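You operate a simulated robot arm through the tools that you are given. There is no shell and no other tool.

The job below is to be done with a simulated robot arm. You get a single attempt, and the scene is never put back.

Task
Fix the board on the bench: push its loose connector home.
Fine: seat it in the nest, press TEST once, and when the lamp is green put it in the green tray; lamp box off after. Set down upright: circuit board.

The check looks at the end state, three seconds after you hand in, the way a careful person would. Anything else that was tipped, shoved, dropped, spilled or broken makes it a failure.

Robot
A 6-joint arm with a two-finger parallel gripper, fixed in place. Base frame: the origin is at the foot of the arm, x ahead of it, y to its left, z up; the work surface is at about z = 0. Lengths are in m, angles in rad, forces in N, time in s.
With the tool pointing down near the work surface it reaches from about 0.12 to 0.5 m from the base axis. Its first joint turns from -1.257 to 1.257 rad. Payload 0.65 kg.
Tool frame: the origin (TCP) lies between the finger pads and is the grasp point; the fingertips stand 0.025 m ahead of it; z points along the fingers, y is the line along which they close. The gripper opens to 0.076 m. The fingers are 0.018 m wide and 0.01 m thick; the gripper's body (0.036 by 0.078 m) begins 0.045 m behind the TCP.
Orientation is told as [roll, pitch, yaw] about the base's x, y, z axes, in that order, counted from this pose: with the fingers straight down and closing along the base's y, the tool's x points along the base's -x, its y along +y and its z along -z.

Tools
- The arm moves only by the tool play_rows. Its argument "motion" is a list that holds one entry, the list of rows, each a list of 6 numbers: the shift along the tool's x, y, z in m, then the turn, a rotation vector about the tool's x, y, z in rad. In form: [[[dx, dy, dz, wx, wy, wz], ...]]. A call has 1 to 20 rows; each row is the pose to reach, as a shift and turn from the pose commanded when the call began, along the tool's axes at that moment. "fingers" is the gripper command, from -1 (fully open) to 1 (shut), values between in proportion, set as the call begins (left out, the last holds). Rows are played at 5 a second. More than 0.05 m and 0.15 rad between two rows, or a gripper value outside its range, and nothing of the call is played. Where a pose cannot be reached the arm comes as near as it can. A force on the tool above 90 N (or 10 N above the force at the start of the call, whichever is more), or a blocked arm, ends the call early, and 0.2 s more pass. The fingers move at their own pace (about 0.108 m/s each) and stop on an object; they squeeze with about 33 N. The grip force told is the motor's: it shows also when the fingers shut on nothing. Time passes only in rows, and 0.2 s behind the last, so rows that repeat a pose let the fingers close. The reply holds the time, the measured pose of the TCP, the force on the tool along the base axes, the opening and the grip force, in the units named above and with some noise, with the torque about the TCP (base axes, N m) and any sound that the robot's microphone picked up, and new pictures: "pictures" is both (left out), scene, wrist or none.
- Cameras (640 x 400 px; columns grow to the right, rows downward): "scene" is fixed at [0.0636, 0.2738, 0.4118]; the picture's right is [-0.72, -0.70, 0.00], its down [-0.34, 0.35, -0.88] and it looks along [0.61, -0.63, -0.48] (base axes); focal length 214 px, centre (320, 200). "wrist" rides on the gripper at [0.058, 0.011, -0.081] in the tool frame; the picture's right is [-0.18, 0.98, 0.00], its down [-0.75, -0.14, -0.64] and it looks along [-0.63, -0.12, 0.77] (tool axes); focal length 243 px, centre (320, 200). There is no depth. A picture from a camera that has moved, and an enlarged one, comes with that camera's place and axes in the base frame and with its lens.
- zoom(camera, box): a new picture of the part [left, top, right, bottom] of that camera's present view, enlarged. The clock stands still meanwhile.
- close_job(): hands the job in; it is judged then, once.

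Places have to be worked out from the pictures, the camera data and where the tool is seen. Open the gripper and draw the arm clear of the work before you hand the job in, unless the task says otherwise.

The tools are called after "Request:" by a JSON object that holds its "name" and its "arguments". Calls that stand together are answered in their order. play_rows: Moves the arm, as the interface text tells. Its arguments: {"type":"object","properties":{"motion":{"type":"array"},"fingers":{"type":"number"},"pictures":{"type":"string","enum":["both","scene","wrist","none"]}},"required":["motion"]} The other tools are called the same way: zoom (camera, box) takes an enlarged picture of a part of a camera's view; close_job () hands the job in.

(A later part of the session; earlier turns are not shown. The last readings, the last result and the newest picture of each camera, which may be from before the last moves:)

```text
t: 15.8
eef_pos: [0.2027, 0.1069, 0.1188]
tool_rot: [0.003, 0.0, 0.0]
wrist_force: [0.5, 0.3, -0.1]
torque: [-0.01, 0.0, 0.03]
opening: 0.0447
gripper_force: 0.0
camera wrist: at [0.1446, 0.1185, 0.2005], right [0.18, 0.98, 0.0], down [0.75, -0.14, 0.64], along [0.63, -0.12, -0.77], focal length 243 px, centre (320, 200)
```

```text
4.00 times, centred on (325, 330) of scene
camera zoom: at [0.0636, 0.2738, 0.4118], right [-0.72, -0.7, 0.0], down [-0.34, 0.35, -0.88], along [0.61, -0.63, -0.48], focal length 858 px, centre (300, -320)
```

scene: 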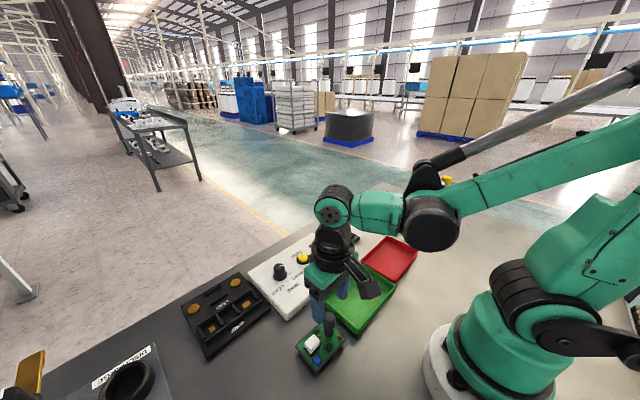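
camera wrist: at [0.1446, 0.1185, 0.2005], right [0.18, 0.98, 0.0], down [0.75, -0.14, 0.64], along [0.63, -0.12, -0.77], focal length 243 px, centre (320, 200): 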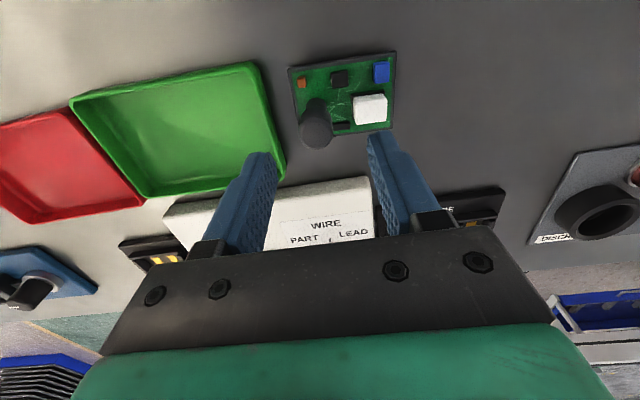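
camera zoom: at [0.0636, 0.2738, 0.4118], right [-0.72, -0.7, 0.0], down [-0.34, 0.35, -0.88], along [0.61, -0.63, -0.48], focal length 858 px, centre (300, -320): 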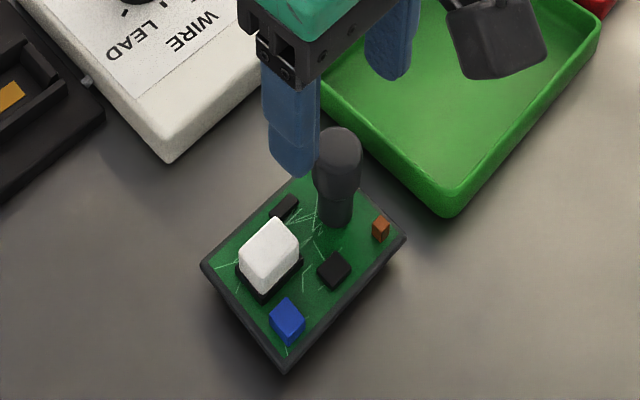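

The handle lies about 2 mm to the -y side of the tool axis. I'll correct that and descend with open fingers to z ≈ 0.058, so that the tips stay above the connector and components.

Request:
{"name": "play_rows", "arguments": {"motion": [[[-0.0007, -0.002, 0.01, 0, 0, 0], [-0.0007, -0.002, 0.025, 0, 0, 0], [-0.0007, -0.002, 0.04, 0, 0, 0], [-0.0007, -0.002, 0.052, 0, 0, 0], [-0.0007, -0.002, 0.06, 0, 0, 0], [-0.0007, -0.002, 0.06, 0, 0, 0]]]}}

Request:
{"name": "zoom", "arguments": {"camera": "wrist", "box": [230, 60, 430, 220]}}

Request:
{"name": "zoom", "arguments": {"camera": "scene", "box": [285, 290, 355, 370]}}

```text
t: 17.2
eef_pos: [0.204, 0.1058, 0.0609]
tool_rot: [0.002, 0.0, 0.0]
wrist_force: [-0.1, 0.1, 0.2]
torque: [-0.02, -0.01, -0.03]
opening: 0.0446
gripper_force: 0.0
camera wrist: at [0.1458, 0.1175, 0.1413], right [0.18, 0.98, 0.0], down [0.75, -0.14, 0.64], along [0.63, -0.12, -0.77], focal length 243 px, centre (320, 200)
```

scene: 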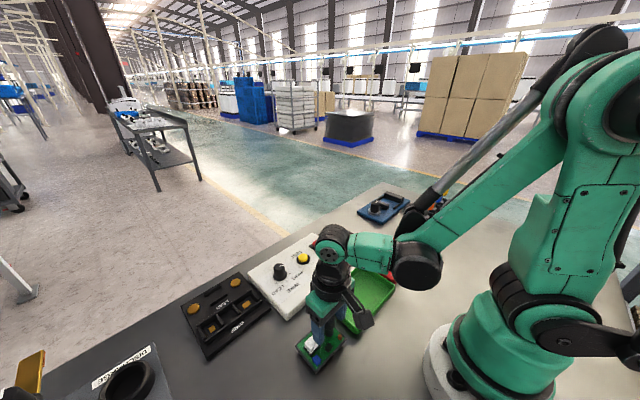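
wrist: 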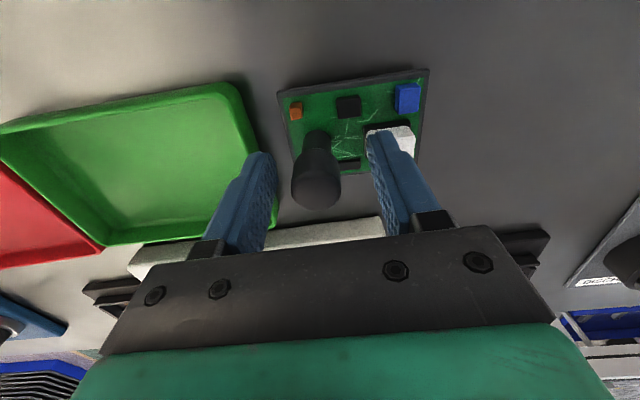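

```text
2.50 times, centred on (330, 140) of wrist
camera zoom: at [0.1458, 0.1175, 0.1413], right [0.18, 0.98, 0.0], down [0.75, -0.14, 0.64], along [0.63, -0.12, -0.77], focal length 606 px, centre (295, 350)
```

zoom: 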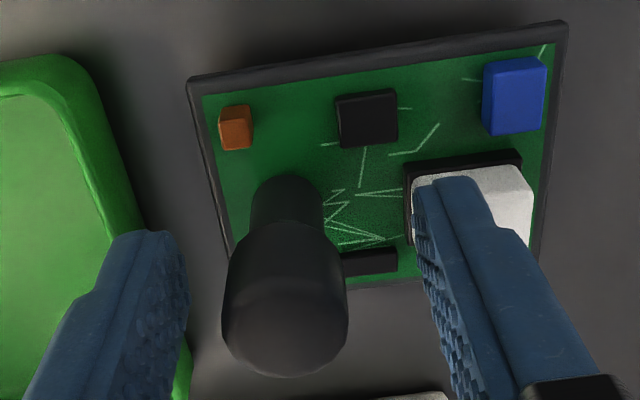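

```text
5.00 times, centred on (320, 330) of scene
camera zoom: at [0.0636, 0.2738, 0.4118], right [-0.72, -0.7, 0.0], down [-0.34, 0.35, -0.88], along [0.61, -0.63, -0.48], focal length 1072 px, centre (320, -450)
```

zoom: 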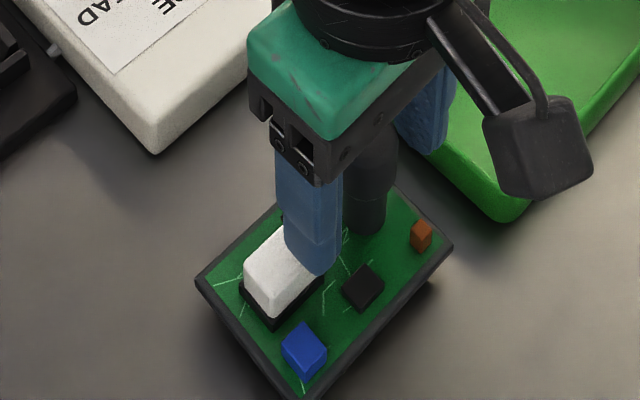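

The handle cap sits between the pads with its top just above the TCP level, and the tips clear the connector. I'll close on it.

Request:
{"name": "play_rows", "arguments": {"motion": [[[0, -0.001, 0.001, 0, 0, 0], [0, -0.001, 0.001, 0, 0, 0], [0, -0.001, 0.001, 0, 0, 0], [0, -0.001, 0.001, 0, 0, 0]]], "fingers": 1}}

Request:
{"name": "zoom", "arguments": {"camera": "wrist", "box": [230, 60, 430, 220]}}

```text
t: 18.2
eef_pos: [0.2041, 0.1052, 0.0597]
tool_rot: [0.001, 0.0, 0.0]
wrist_force: [0.5, -1.4, -0.3]
torque: [-0.05, -0.01, -0.02]
opening: 0.021
gripper_force: 32.7
camera wrist: at [0.1458, 0.1165, 0.1404], right [0.18, 0.98, 0.0], down [0.75, -0.14, 0.64], along [0.63, -0.12, -0.77], focal length 243 px, centre (320, 200)
```

scene: 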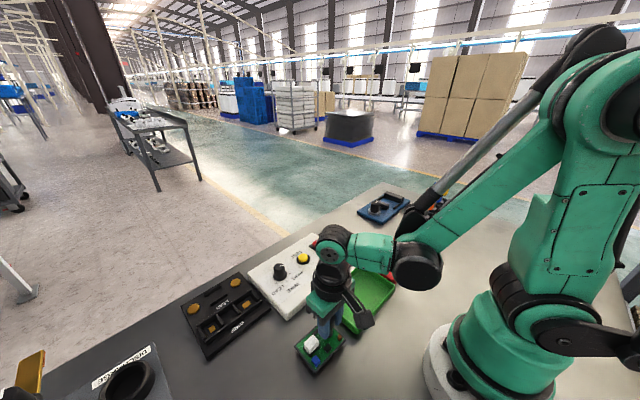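
wrist: 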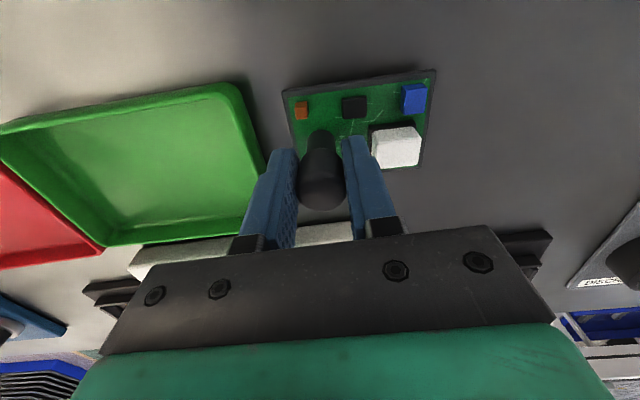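

```text
2.50 times, centred on (330, 140) of wrist
camera zoom: at [0.1458, 0.1165, 0.1404], right [0.18, 0.98, 0.0], down [0.75, -0.14, 0.64], along [0.63, -0.12, -0.77], focal length 606 px, centre (295, 350)
```

zoom: 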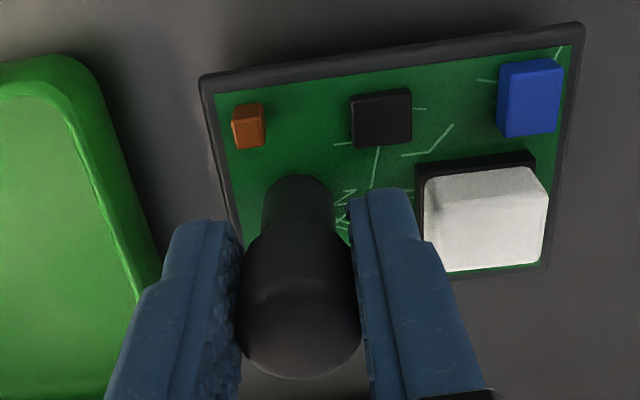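

The handle is held with opening 21 mm and 33 N. I'll lift slowly to check the grip and look for what's under the board.

Request:
{"name": "play_rows", "arguments": {"motion": [[[0, 0, -0.005, 0, 0, 0], [0, 0, -0.015, 0, 0, 0], [0, 0, -0.03, 0, 0, 0], [0, 0, -0.05, 0, 0, 0], [0, 0, -0.075, 0, 0, 0], [0, 0, -0.1, 0, 0, 0], [0, 0, -0.1, 0, 0, 0]]]}}

Request:
{"name": "zoom", "arguments": {"camera": "scene", "box": [280, 240, 380, 370]}}

Request:
{"name": "zoom", "arguments": {"camera": "wrist", "box": [230, 60, 430, 220]}}

```text
t: 19.8
eef_pos: [0.205, 0.1028, 0.1599]
tool_rot: [0.002, 0.0, 0.0]
wrist_force: [0.3, -0.5, -0.5]
torque: [0.01, 0.01, -0.01]
opening: 0.0001
gripper_force: 23.3
camera wrist: at [0.1463, 0.1141, 0.241], right [0.18, 0.98, 0.0], down [0.75, -0.14, 0.64], along [0.63, -0.12, -0.77], focal length 243 px, centre (320, 200)
```

scene: 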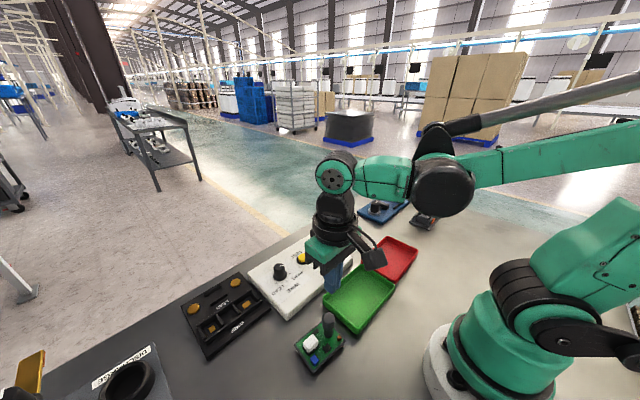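
wrist: 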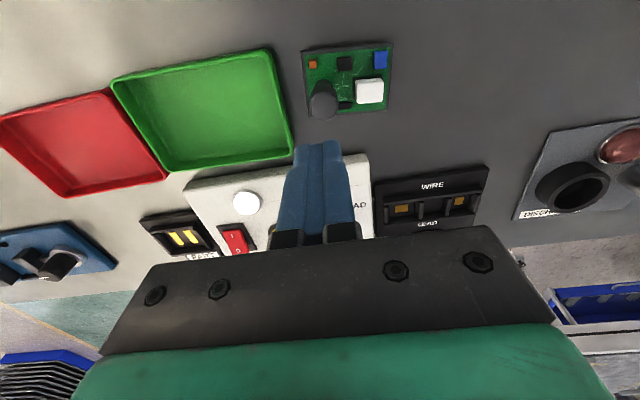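

```text
3.08 times, centred on (330, 305) of scene
camera zoom: at [0.0636, 0.2738, 0.4118], right [-0.72, -0.7, 0.0], down [-0.34, 0.35, -0.88], along [0.61, -0.63, -0.48], focal length 660 px, centre (289, -123)
```

zoom: 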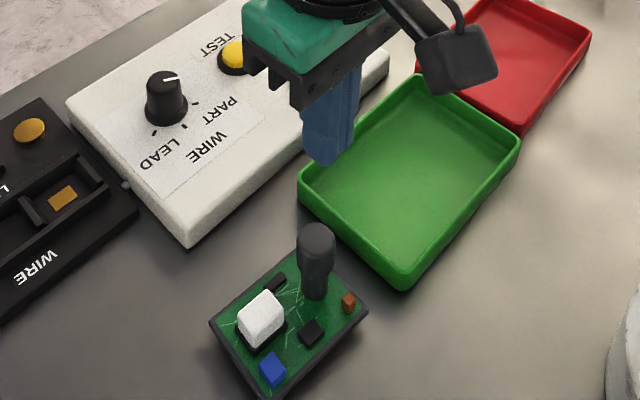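

```text
2.50 times, centred on (330, 140) of wrist
camera zoom: at [0.1463, 0.1141, 0.241], right [0.18, 0.98, 0.0], down [0.75, -0.14, 0.64], along [0.63, -0.12, -0.77], focal length 606 px, centre (295, 350)
```

zoom: 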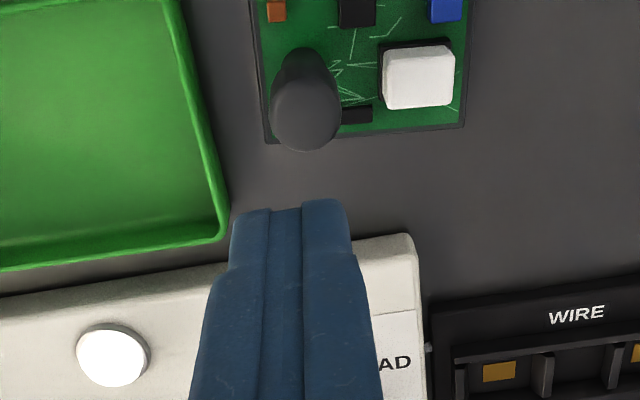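

The opening reads 0, so the grip slipped off the rounded top of the handle and the board stayed on the bench. I'll check that the board and connector are undisturbed before regripping lower.

Request:
{"name": "zoom", "arguments": {"camera": "scene", "box": [290, 305, 350, 375]}}

Request:
{"name": "zoom", "arguments": {"camera": "wrist", "box": [290, 30, 400, 120]}}

Request:
{"name": "zoom", "arguments": {"camera": "scene", "box": [310, 305, 350, 345]}}

```text
5.71 times, centred on (320, 340) of scene
camera zoom: at [0.0636, 0.2738, 0.4118], right [-0.72, -0.7, 0.0], down [-0.34, 0.35, -0.88], along [0.61, -0.63, -0.48], focal length 1226 px, centre (320, -600)
```

zoom: 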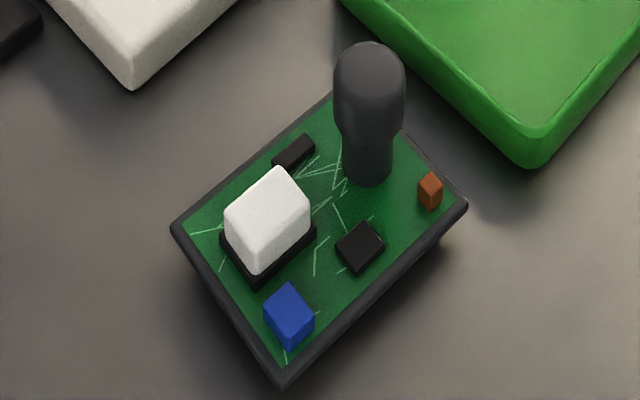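

```text
4.44 times, centred on (345, 75) of wrist
camera zoom: at [0.1463, 0.1141, 0.241], right [0.18, 0.98, 0.0], down [0.75, -0.14, 0.64], along [0.63, -0.12, -0.77], focal length 1078 px, centre (209, 756)
```

zoom: 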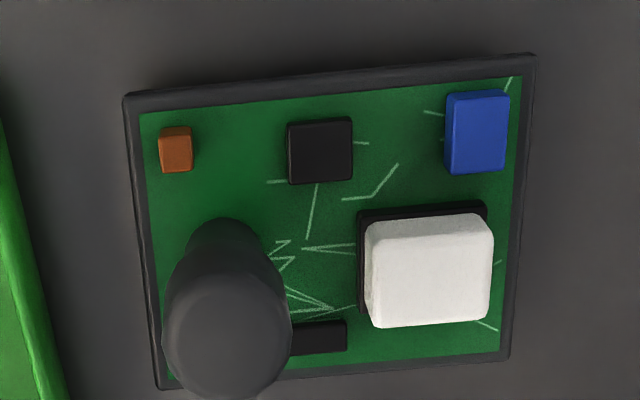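

```text
10.00 times, centred on (330, 325) of scene
camera zoom: at [0.0636, 0.2738, 0.4118], right [-0.72, -0.7, 0.0], down [-0.34, 0.35, -0.88], along [0.61, -0.63, -0.48], focal length 2145 px, centre (220, -1050)
```

zoom: 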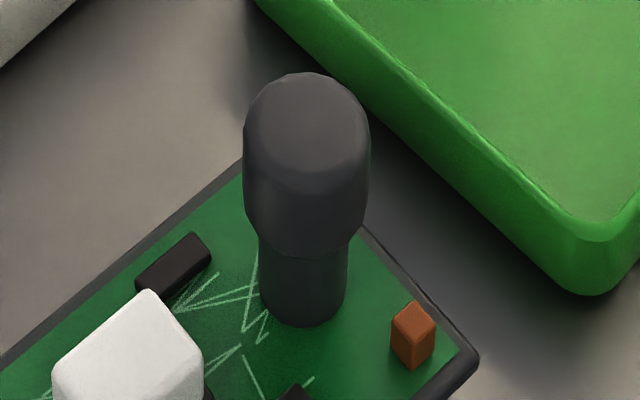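

The board is upright with the connector still seated, shifted only 2–3 mm. I'll regrip lower on the post with a narrower opening (30 mm) so the fingers clear the connector; first I realign above it.

Request:
{"name": "play_rows", "arguments": {"motion": [[[0.0015, 0.003, 0.0, 0, 0, 0], [0.0015, 0.003, 0.025, 0, 0, 0], [0.0015, 0.003, 0.05, 0, 0, 0], [0.0015, 0.003, 0.07, 0, 0, 0], [0.0015, 0.003, 0.07, 0, 0, 0]]], "fingers": 0.21, "pictures": "wrist"}}

Request:
{"name": "zoom", "arguments": {"camera": "wrist", "box": [240, 60, 400, 190]}}

Request:
{"name": "zoom", "arguments": {"camera": "scene", "box": [290, 290, 360, 370]}}

```text
t: 21.0
eef_pos: [0.2027, 0.1077, 0.0883]
tool_rot: [0.001, -0.001, 0.0]
wrist_force: [0.9, 0.5, 0.1]
torque: [-0.03, -0.01, 0.0]
opening: 0.0301
gripper_force: 0.1
camera wrist: at [0.1439, 0.1187, 0.1697], right [0.18, 0.98, 0.0], down [0.75, -0.14, 0.64], along [0.63, -0.12, -0.77], focal length 243 px, centre (320, 200)
```

wrist: 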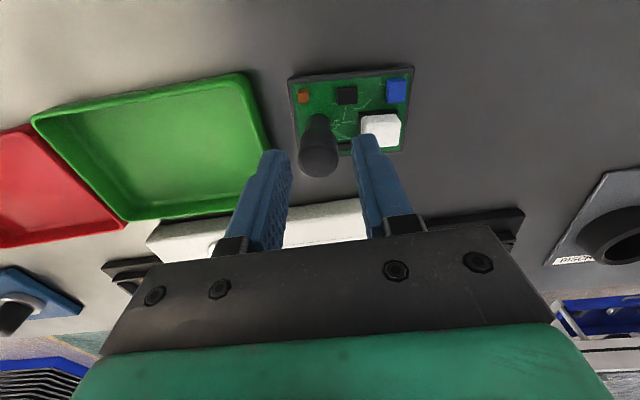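

```text
3.08 times, centred on (320, 125) of wrist
camera zoom: at [0.1439, 0.1187, 0.1697], right [0.18, 0.98, 0.0], down [0.75, -0.14, 0.64], along [0.63, -0.12, -0.77], focal length 746 px, centre (320, 431)
```

zoom: 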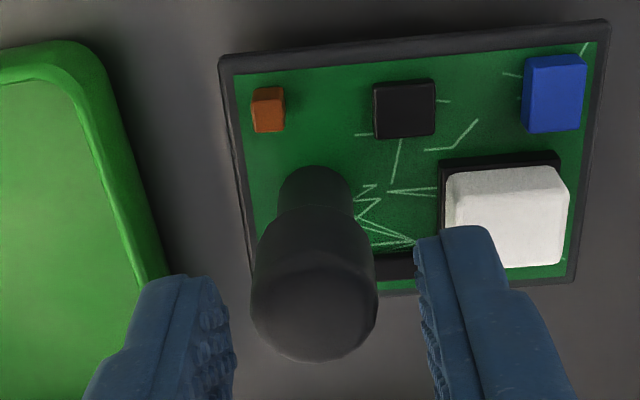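

```text
5.00 times, centred on (325, 330) of scene
camera zoom: at [0.0636, 0.2738, 0.4118], right [-0.72, -0.7, 0.0], down [-0.34, 0.35, -0.88], along [0.61, -0.63, -0.48], focal length 1072 px, centre (295, -450)
```

zoom: 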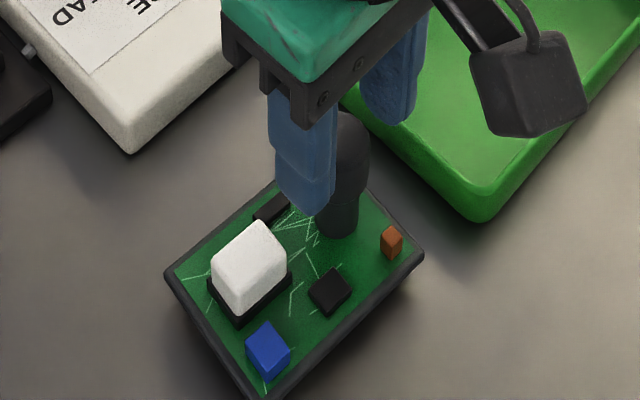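

The handle is now within 1 mm of the tool axis. I'll go down to just above connector height with a 28 mm opening and a +2 mm x shift to clear the chip.

Request:
{"name": "play_rows", "arguments": {"motion": [[[-0.002, -0.001, 0.01, 0, 0, 0], [-0.002, -0.001, 0.02, 0, 0, 0], [-0.002, -0.001, 0.03, 0, 0, 0], [-0.002, -0.001, 0.03, 0, 0, 0], [-0.002, -0.001, 0.03, 0, 0, 0]]], "fingers": 0.263, "pictures": "wrist"}}

Request:
{"name": "zoom", "arguments": {"camera": "wrist", "box": [250, 80, 400, 210]}}

Request:
{"name": "zoom", "arguments": {"camera": "scene", "box": [290, 310, 350, 370]}}

```text
t: 22.2
eef_pos: [0.2036, 0.107, 0.0587]
tool_rot: [0.003, 0.0, -0.001]
wrist_force: [-0.6, -0.8, -0.1]
torque: [0.01, 0.0, -0.02]
opening: 0.0282
gripper_force: 0.1
camera wrist: at [0.1461, 0.1175, 0.1405], right [0.18, 0.98, 0.0], down [0.75, -0.14, 0.64], along [0.63, -0.12, -0.77], focal length 243 px, centre (320, 200)
```

wrist: 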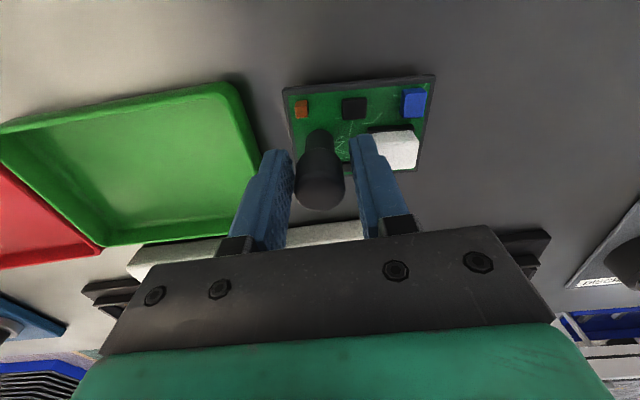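

```text
3.08 times, centred on (325, 145) of wrist
camera zoom: at [0.1461, 0.1175, 0.1405], right [0.18, 0.98, 0.0], down [0.75, -0.14, 0.64], along [0.63, -0.12, -0.77], focal length 746 px, centre (305, 369)
```

zoom: 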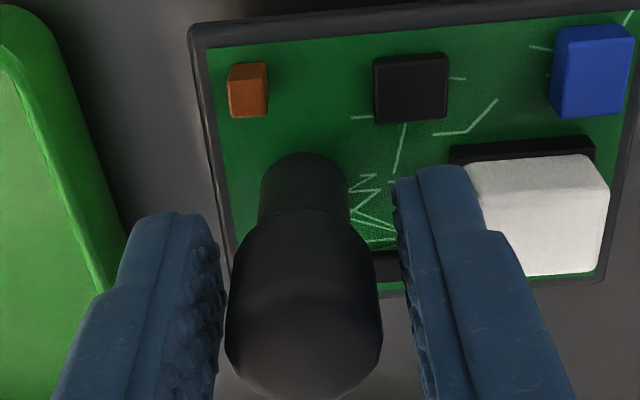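

```text
6.67 times, centred on (320, 340) of scene
camera zoom: at [0.0636, 0.2738, 0.4118], right [-0.72, -0.7, 0.0], down [-0.34, 0.35, -0.88], along [0.61, -0.63, -0.48], focal length 1430 px, centre (320, -733)
```

zoom: 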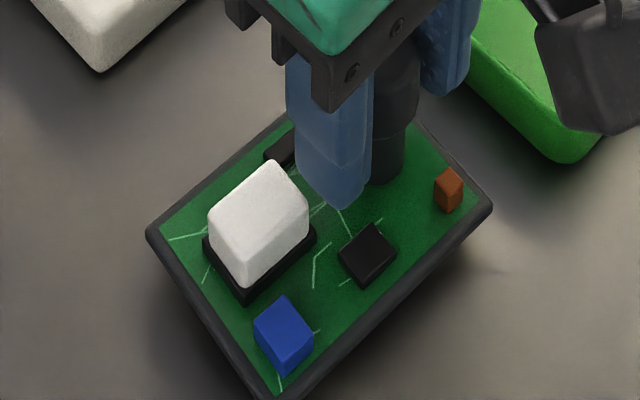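

The handle is centred between the pads. I'll narrow the opening to 25 mm and descend a further 8 mm in small steps.

Request:
{"name": "play_rows", "arguments": {"motion": [[[0, 0, 0, 0, 0, 0], [0, 0, 0.002, 0, 0, 0], [0, 0, 0.004, 0, 0, 0], [0, 0, 0.006, 0, 0, 0], [0, 0, 0.008, 0, 0, 0], [0, 0, 0.008, 0, 0, 0]]], "fingers": 0.345, "pictures": "wrist"}}

Request:
{"name": "zoom", "arguments": {"camera": "wrist", "box": [250, 80, 400, 210]}}

Request:
{"name": "zoom", "arguments": {"camera": "scene", "box": [290, 310, 350, 370]}}

```text
t: 23.6
eef_pos: [0.2048, 0.1065, 0.0509]
tool_rot: [0.001, 0.002, 0.001]
wrist_force: [0.0, 0.0, -0.3]
torque: [-0.02, -0.03, -0.01]
opening: 0.0251
gripper_force: 0.0
camera wrist: at [0.1462, 0.1183, 0.1321], right [0.18, 0.98, 0.0], down [0.75, -0.14, 0.64], along [0.63, -0.12, -0.77], focal length 243 px, centre (320, 200)
```

wrist: 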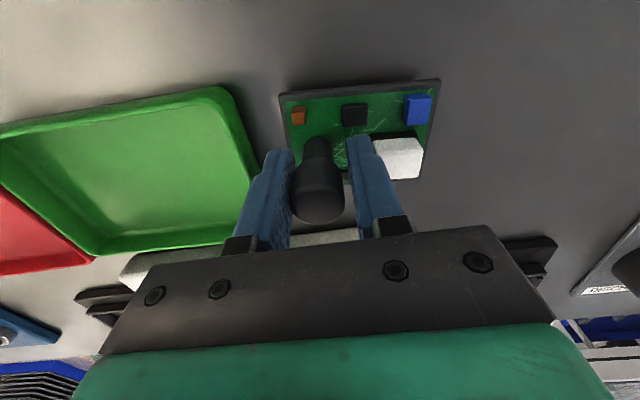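

```text
3.08 times, centred on (325, 145) of wrist
camera zoom: at [0.1462, 0.1183, 0.1321], right [0.18, 0.98, 0.0], down [0.75, -0.14, 0.64], along [0.63, -0.12, -0.77], focal length 746 px, centre (305, 369)
```

zoom: 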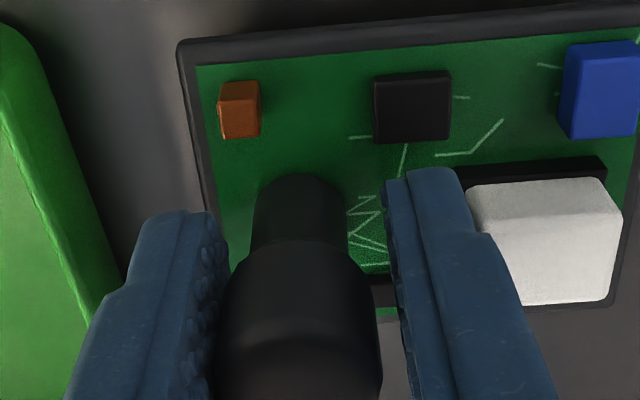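

```text
6.67 times, centred on (320, 340) of scene
camera zoom: at [0.0636, 0.2738, 0.4118], right [-0.72, -0.7, 0.0], down [-0.34, 0.35, -0.88], along [0.61, -0.63, -0.48], focal length 1430 px, centre (320, -733)
```

zoom: 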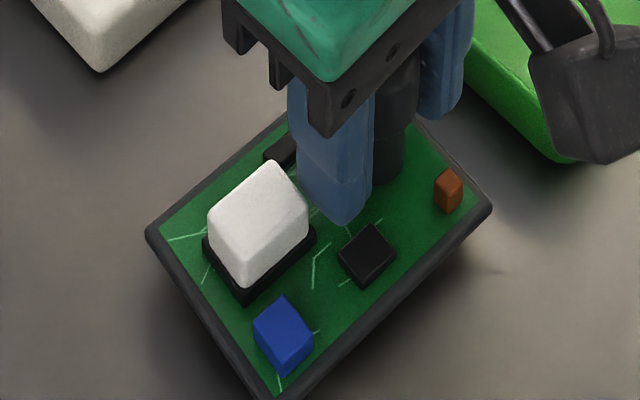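

There's no contact and the cap is now at TCP height. I'll close firmly.

Request:
{"name": "play_rows", "arguments": {"motion": [[[0, 0, 0.001, 0, 0, 0], [0, 0, 0.001, 0, 0, 0], [0, 0, 0.001, 0, 0, 0], [0, 0, 0.001, 0, 0, 0]]], "fingers": 1, "pictures": "wrist"}}

Request:
{"name": "zoom", "arguments": {"camera": "wrist", "box": [250, 80, 400, 210]}}

```text
t: 24.6
eef_pos: [0.2052, 0.1057, 0.0495]
tool_rot: [0.002, 0.001, -0.002]
wrist_force: [-0.9, -0.3, 0.3]
torque: [-0.03, -0.02, 0.0]
opening: 0.0208
gripper_force: 33.2
camera wrist: at [0.1463, 0.118, 0.1312], right [0.18, 0.98, 0.0], down [0.75, -0.14, 0.64], along [0.63, -0.12, -0.77], focal length 243 px, centre (320, 200)
```

wrist: 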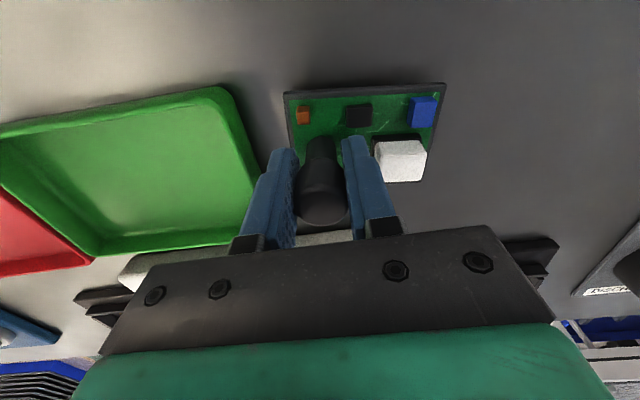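

```text
3.08 times, centred on (325, 145) of wrist
camera zoom: at [0.1463, 0.118, 0.1312], right [0.18, 0.98, 0.0], down [0.75, -0.14, 0.64], along [0.63, -0.12, -0.77], focal length 746 px, centre (305, 369)
```

zoom: 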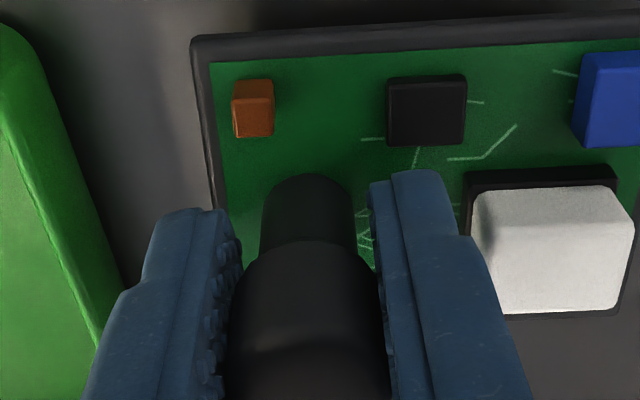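

Gripped at 20.8 mm, 10 mm deeper than before. I'll lift slowly by 10 mm and check whether it holds.

Request:
{"name": "play_rows", "arguments": {"motion": [[[0, 0, -0.002, 0, 0, 0], [0, 0, -0.004, 0, 0, 0], [0, 0, -0.006, 0, 0, 0], [0, 0, -0.008, 0, 0, 0], [0, 0, -0.01, 0, 0, 0], [0, 0, -0.01, 0, 0, 0]]]}}

Request:
{"name": "zoom", "arguments": {"camera": "scene", "box": [290, 300, 360, 370]}}

Request:
{"name": "zoom", "arguments": {"camera": "wrist", "box": [250, 80, 450, 210]}}

```text
t: 26.0
eef_pos: [0.2042, 0.1062, 0.0599]
tool_rot: [0.001, 0.0, 0.001]
wrist_force: [-0.1, 0.1, -1.1]
torque: [0.0, 0.02, 0.02]
opening: 0.0203
gripper_force: 33.0
camera wrist: at [0.1457, 0.1178, 0.1409], right [0.18, 0.98, 0.0], down [0.75, -0.14, 0.64], along [0.63, -0.12, -0.77], focal length 243 px, centre (320, 200)
```

scene: 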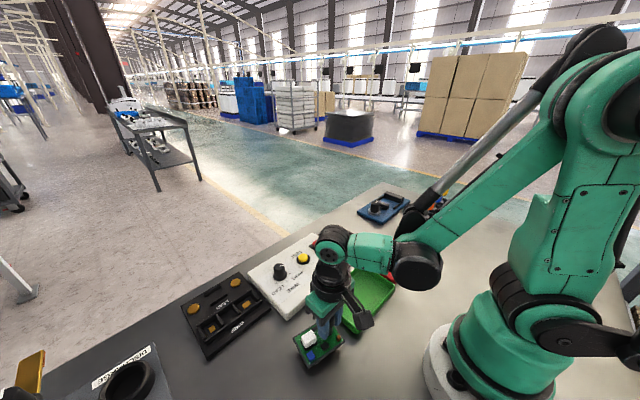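
wrist: 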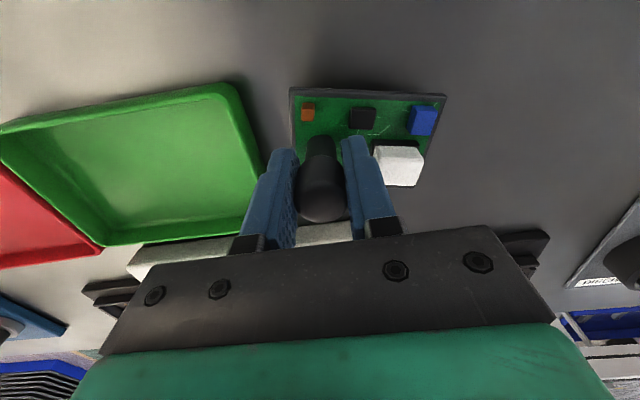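

```text
5.71 times, centred on (325, 335) of scene
camera zoom: at [0.0636, 0.2738, 0.4118], right [-0.72, -0.7, 0.0], down [-0.34, 0.35, -0.88], along [0.61, -0.63, -0.48], focal length 1226 px, centre (291, -571)
```

zoom: 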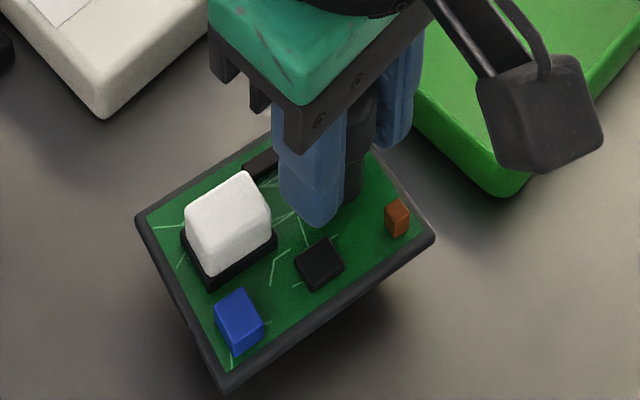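

```text
3.08 times, centred on (350, 145) of wrist
camera zoom: at [0.1457, 0.1178, 0.1409], right [0.18, 0.98, 0.0], down [0.75, -0.14, 0.64], along [0.63, -0.12, -0.77], focal length 746 px, centre (228, 369)
```

zoom: 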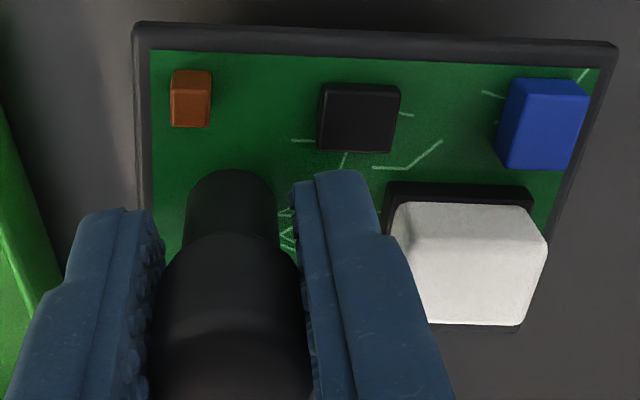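

The board is off the bench, but the opening dropped to 20.3 mm and the board yawed slightly, so there may be some slip. I'll hold still for a second and see whether it keeps sliding.

Request:
{"name": "play_rows", "arguments": {"motion": [[[0, 0, 0, 0, 0, 0], [0, 0, 0, 0, 0, 0], [0, 0, 0, 0, 0, 0], [0, 0, 0, 0, 0, 0], [0, 0, 0, 0, 0, 0]]]}}

Request:
{"name": "zoom", "arguments": {"camera": "scene", "box": [290, 300, 360, 370]}}

Request:
{"name": "zoom", "arguments": {"camera": "wrist", "box": [250, 80, 450, 210]}}

```text
t: 27.2
eef_pos: [0.2038, 0.1068, 0.0593]
tool_rot: [0.0, -0.001, 0.0]
wrist_force: [-0.1, -0.2, -1.0]
torque: [0.02, 0.02, 0.0]
opening: 0.0203
gripper_force: 33.3
camera wrist: at [0.1458, 0.1178, 0.1409], right [0.18, 0.98, 0.0], down [0.75, -0.14, 0.64], along [0.63, -0.12, -0.77], focal length 243 px, centre (320, 200)
```

scene: 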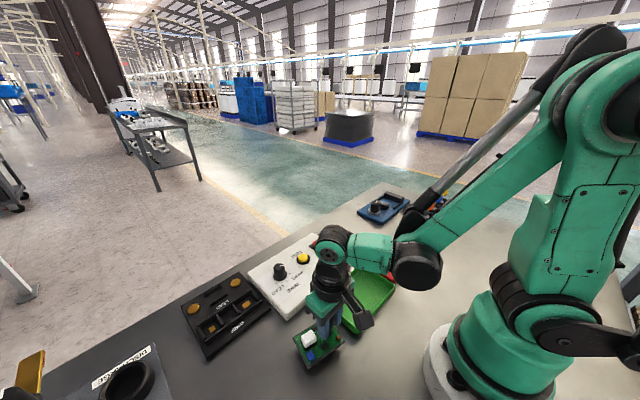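
wrist: 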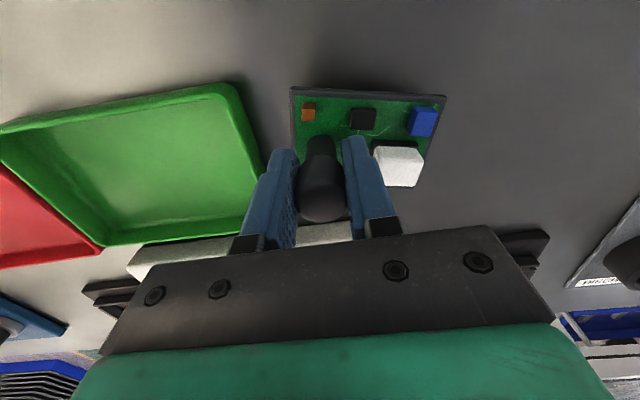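

```text
5.71 times, centred on (325, 335) of scene
camera zoom: at [0.0636, 0.2738, 0.4118], right [-0.72, -0.7, 0.0], down [-0.34, 0.35, -0.88], along [0.61, -0.63, -0.48], focal length 1226 px, centre (291, -571)
```

zoom: 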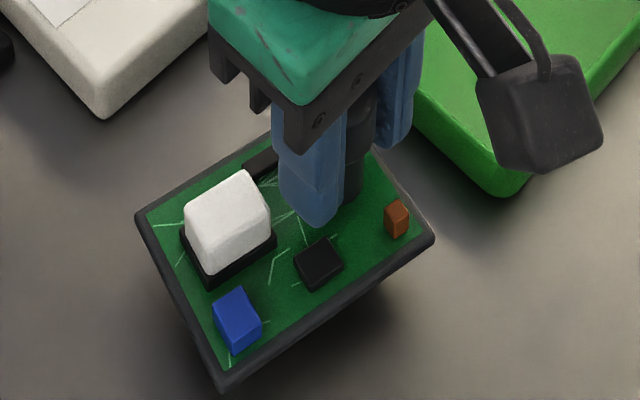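

```text
3.08 times, centred on (350, 145) of wrist
camera zoom: at [0.1458, 0.1178, 0.1409], right [0.18, 0.98, 0.0], down [0.75, -0.14, 0.64], along [0.63, -0.12, -0.77], focal length 746 px, centre (228, 369)
```

zoom: 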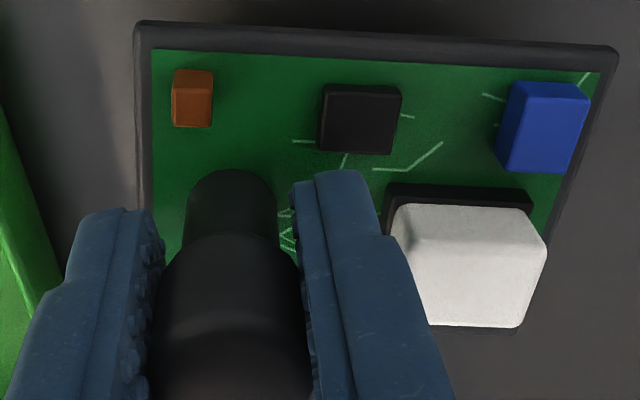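

It holds steady, weighing about 1 N. The yaw of roughly -0.2 rad looks like the pads settling on the handle's flats. I'll lift another 30 mm slowly and compare.

Request:
{"name": "play_rows", "arguments": {"motion": [[[0, 0, -0.004, 0, 0, 0], [0, 0, -0.008, 0, 0, 0], [0, 0, -0.012, 0, 0, 0], [0, 0, -0.016, 0, 0, 0], [0, 0, -0.02, 0, 0, 0], [0, 0, -0.025, 0, 0, 0], [0, 0, -0.03, 0, 0, 0], [0, 0, -0.03, 0, 0, 0]]]}}

Request:
{"name": "zoom", "arguments": {"camera": "scene", "box": [280, 280, 370, 370]}}

Request:
{"name": "zoom", "arguments": {"camera": "wrist", "box": [250, 80, 450, 210]}}

```text
t: 29.0
eef_pos: [0.2061, 0.1061, 0.0904]
tool_rot: [0.002, 0.001, 0.0]
wrist_force: [0.6, -0.5, -0.3]
torque: [-0.01, 0.0, 0.05]
opening: 0.0205
gripper_force: 32.9
camera wrist: at [0.1466, 0.1185, 0.1712], right [0.18, 0.98, 0.0], down [0.75, -0.14, 0.64], along [0.63, -0.12, -0.77], focal length 243 px, centre (320, 200)
```

scene: 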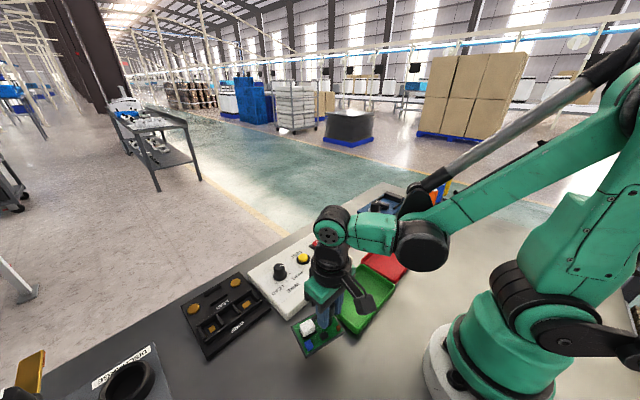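
wrist: 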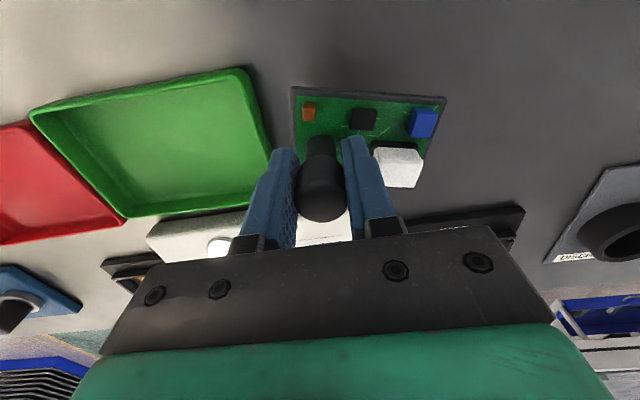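

```text
4.44 times, centred on (325, 325) of scene
camera zoom: at [0.0636, 0.2738, 0.4118], right [-0.72, -0.7, 0.0], down [-0.34, 0.35, -0.88], along [0.61, -0.63, -0.48], focal length 953 px, centre (298, -356)
```

zoom: 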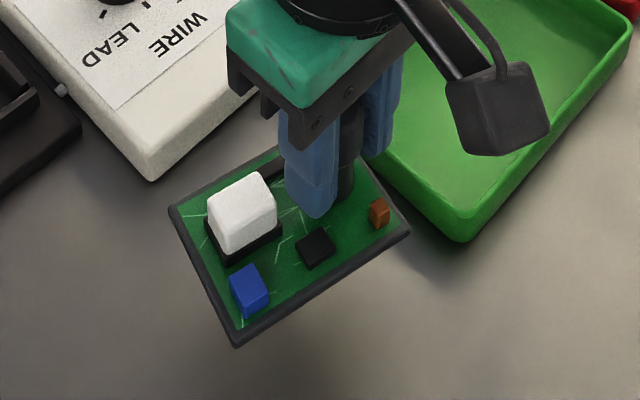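

```text
3.08 times, centred on (350, 145) of wrist
camera zoom: at [0.1466, 0.1185, 0.1712], right [0.18, 0.98, 0.0], down [0.75, -0.14, 0.64], along [0.63, -0.12, -0.77], focal length 746 px, centre (228, 369)
```

zoom: 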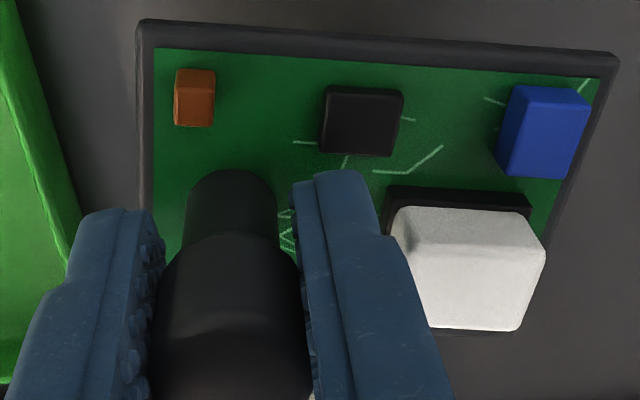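

The board is held stably in the air now. Before carrying it over, I'll measure the PART nest precisely with the scene camera.

Request:
{"name": "zoom", "arguments": {"camera": "scene", "box": [315, 220, 365, 255]}}

Request:
{"name": "zoom", "arguments": {"camera": "wrist", "box": [280, 75, 460, 195]}}

```text
11.43 times, centred on (340, 238) of scene
camera zoom: at [0.0636, 0.2738, 0.4118], right [-0.72, -0.7, 0.0], down [-0.34, 0.35, -0.88], along [0.61, -0.63, -0.48], focal length 2451 px, centre (91, -229)
```

zoom: 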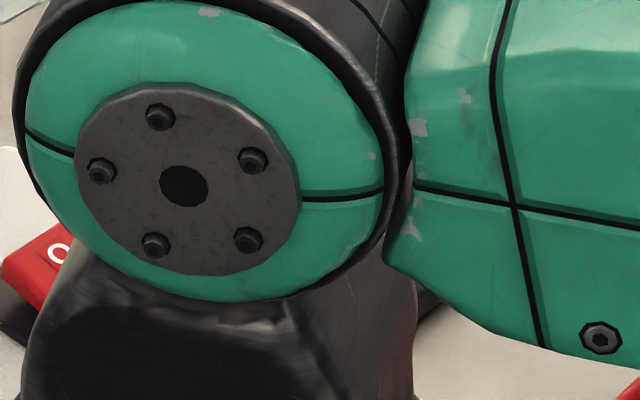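

```text
3.33 times, centred on (370, 135) of wrist
camera zoom: at [0.1466, 0.1185, 0.1712], right [0.18, 0.98, 0.0], down [0.75, -0.14, 0.64], along [0.63, -0.12, -0.77], focal length 809 px, centre (153, 417)
```

zoom: 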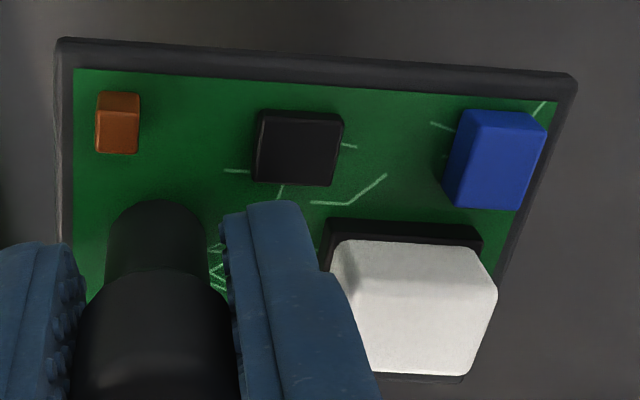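

The arm blocks that view. I'll raise the board to a safe height and carry it to a vantage point where the wrist camera can see the nest.

Request:
{"name": "play_rows", "arguments": {"motion": [[[0, 0, -0.025, 0, 0, 0], [0, 0, -0.05, 0, 0, 0], [0, 0, -0.08, 0, 0, 0], [-0.015, -0.015, -0.09, 0, 0, 0], [-0.035, -0.035, -0.09, 0, 0, 0], [-0.055, -0.055, -0.09, 0, 0, 0], [-0.075, -0.075, -0.09, 0, 0, 0], [-0.095, -0.092, -0.09, 0, 0, 0], [-0.104, -0.1, -0.09, 0, 0, 0], [-0.104, -0.1, -0.09, 0, 0, 0]]]}}

Request:
{"name": "zoom", "arguments": {"camera": "scene", "box": [315, 215, 365, 255]}}

Request:
{"name": "zoom", "arguments": {"camera": "wrist", "box": [100, 80, 280, 200]}}

```text
t: 31.2
eef_pos: [0.3106, 0.0072, 0.1802]
tool_rot: [0.002, 0.001, 0.002]
wrist_force: [1.0, 0.1, -0.9]
torque: [-0.02, 0.01, 0.0]
opening: 0.0203
gripper_force: 32.9
camera wrist: at [0.2511, 0.0189, 0.2611], right [0.18, 0.98, 0.0], down [0.75, -0.14, 0.64], along [0.63, -0.12, -0.77], focal length 243 px, centre (320, 200)
```

scene: 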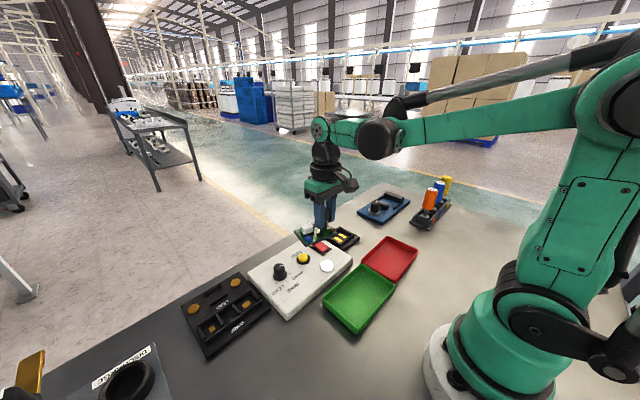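
wrist: 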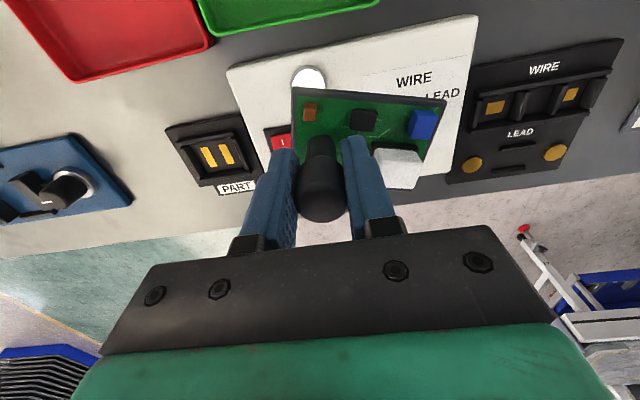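

```text
10.00 times, centred on (340, 235) of scene
camera zoom: at [0.0636, 0.2738, 0.4118], right [-0.72, -0.7, 0.0], down [-0.34, 0.35, -0.88], along [0.61, -0.63, -0.48], focal length 2145 px, centre (120, -150)
```

zoom: 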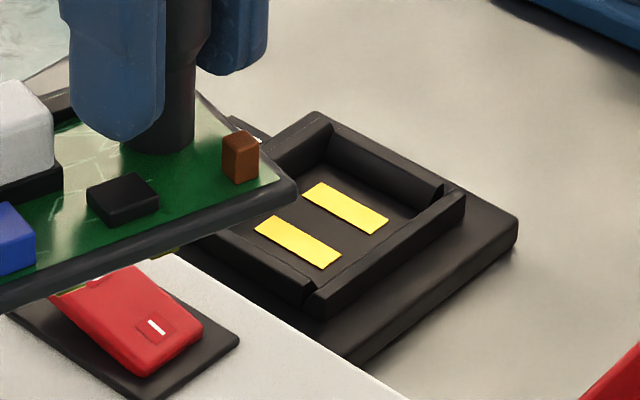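

```text
3.33 times, centred on (190, 140) of wrist
camera zoom: at [0.2511, 0.0189, 0.2611], right [0.18, 0.98, 0.0], down [0.75, -0.14, 0.64], along [0.63, -0.12, -0.77], focal length 809 px, centre (753, 400)
```

zoom: 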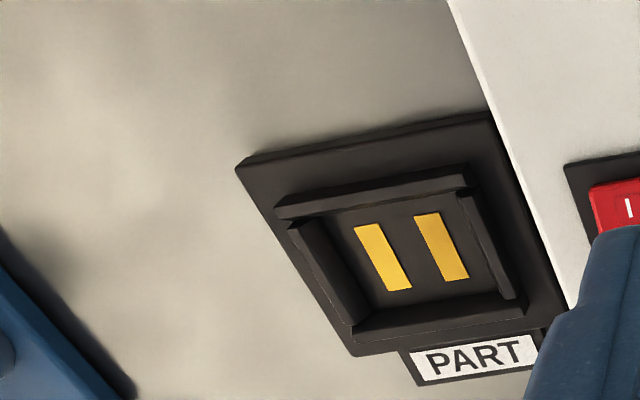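

I can see gold contacts under the board that match the nest's two gold pads. I'll zoom in more on the nest, and on the board's underside from the scene camera.

Request:
{"name": "zoom", "arguments": {"camera": "wrist", "box": [160, 105, 270, 200]}}

Request:
{"name": "zoom", "arguments": {"camera": "scene", "box": [285, 205, 345, 260]}}

Request:
{"name": "zoom", "arguments": {"camera": "wrist", "box": [280, 75, 460, 195]}}

```text
4.21 times, centred on (215, 152) of wrist
camera zoom: at [0.2511, 0.0189, 0.2611], right [0.18, 0.98, 0.0], down [0.75, -0.14, 0.64], along [0.63, -0.12, -0.77], focal length 1022 px, centre (762, 400)
```

zoom: 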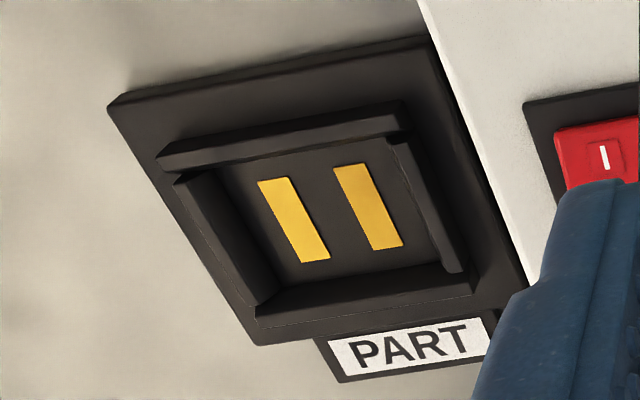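

```text
7.27 times, centred on (315, 232) of scene
camera zoom: at [0.0636, 0.2738, 0.4118], right [-0.72, -0.7, 0.0], down [-0.34, 0.35, -0.88], along [0.61, -0.63, -0.48], focal length 1560 px, centre (356, -36)
```

zoom: 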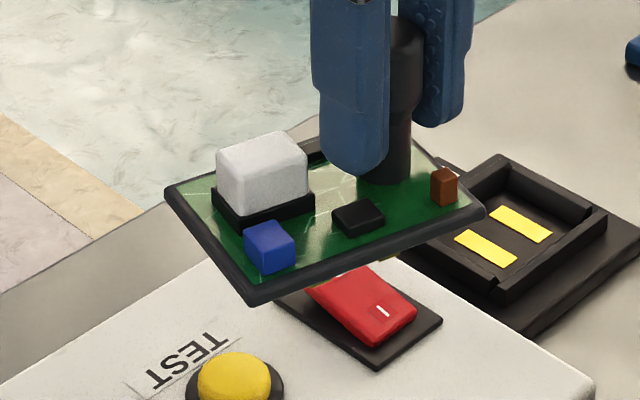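

```text
3.33 times, centred on (370, 135) of wrist
camera zoom: at [0.2511, 0.0189, 0.2611], right [0.18, 0.98, 0.0], down [0.75, -0.14, 0.64], along [0.63, -0.12, -0.77], focal length 809 px, centre (153, 417)
```

zoom: 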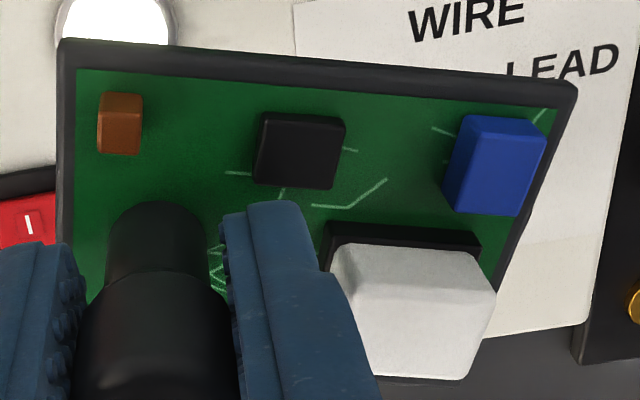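

The nest's inside is about 0.045 x 0.055, smaller than the board's rim (0.054 x 0.073), so the board must have a smaller foot with contacts underneath. I'll raise the board to scene camera level to see its underside in profile.

Request:
{"name": "play_rows", "arguments": {"motion": [[[0, 0, -0.03, 0, 0, 0], [0.005, 0.005, -0.06, 0, 0, 0], [0.015, 0.012, -0.09, 0, 0, 0], [0.025, 0.02, -0.12, 0, 0, 0], [0.035, 0.03, -0.15, 0, 0, 0], [0.045, 0.04, -0.18, 0, 0, 0], [0.055, 0.05, -0.21, 0, 0, 0], [0.06, 0.05, -0.23, 0, 0, 0], [0.06, 0.05, -0.23, 0, 0, 0]]], "pictures": "scene"}}

```text
t: 33.2
eef_pos: [0.248, 0.0567, 0.4044]
tool_rot: [0.0, 0.0, 0.001]
wrist_force: [0.4, 1.1, -0.5]
torque: [-0.03, -0.02, 0.01]
opening: 0.0204
gripper_force: 33.7
out of reach, approached as far as the arm can: row 8, 9
```

scene: 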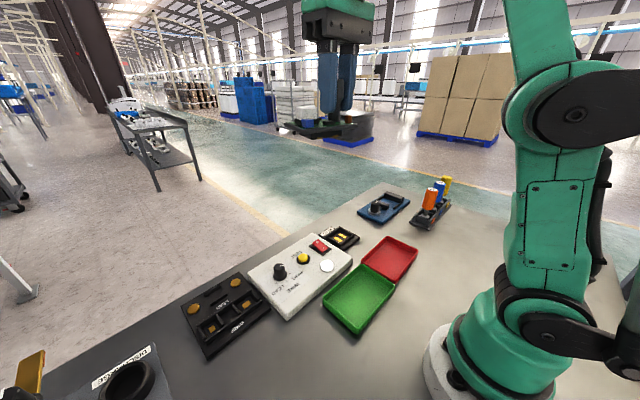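

Request:
{"name": "zoom", "arguments": {"camera": "scene", "box": [270, 90, 390, 165]}}

Request:
{"name": "zoom", "arguments": {"camera": "scene", "box": [310, 222, 370, 257]}}

Request:
{"name": "zoom", "arguments": {"camera": "scene", "box": [310, 230, 430, 340]}}

```text
5.33 times, centred on (330, 128) of scene
camera zoom: at [0.0636, 0.2738, 0.4118], right [-0.72, -0.7, 0.0], down [-0.34, 0.35, -0.88], along [0.61, -0.63, -0.48], focal length 1144 px, centre (267, 587)
```

zoom: 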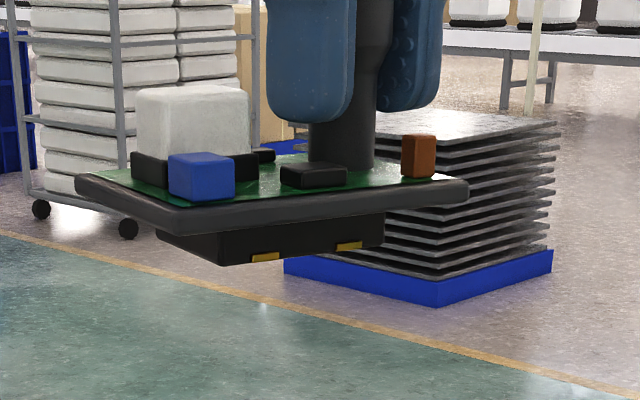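

```text
10.67 times, centred on (340, 240) of scene
camera zoom: at [0.0636, 0.2738, 0.4118], right [-0.72, -0.7, 0.0], down [-0.34, 0.35, -0.88], along [0.61, -0.63, -0.48], focal length 2288 px, centre (107, -221)
```

zoom: 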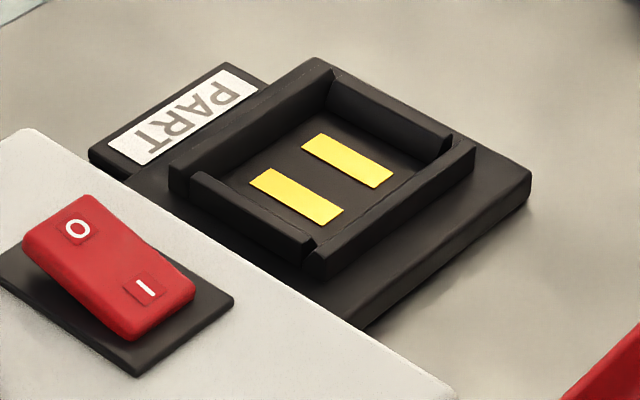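

```text
3.64 times, centred on (370, 285) of scene
camera zoom: at [0.0636, 0.2738, 0.4118], right [-0.72, -0.7, 0.0], down [-0.34, 0.35, -0.88], along [0.61, -0.63, -0.48], focal length 780 px, centre (138, -109)
```

zoom: 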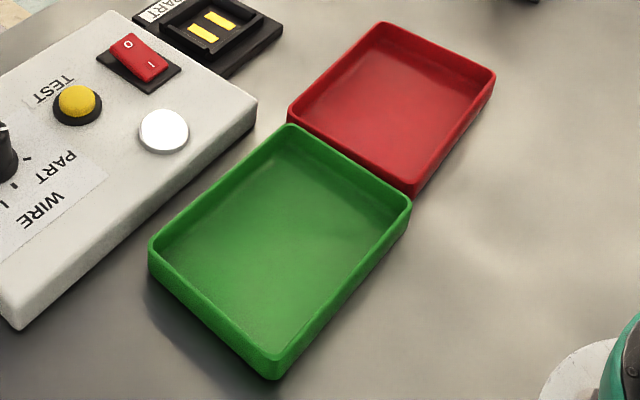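

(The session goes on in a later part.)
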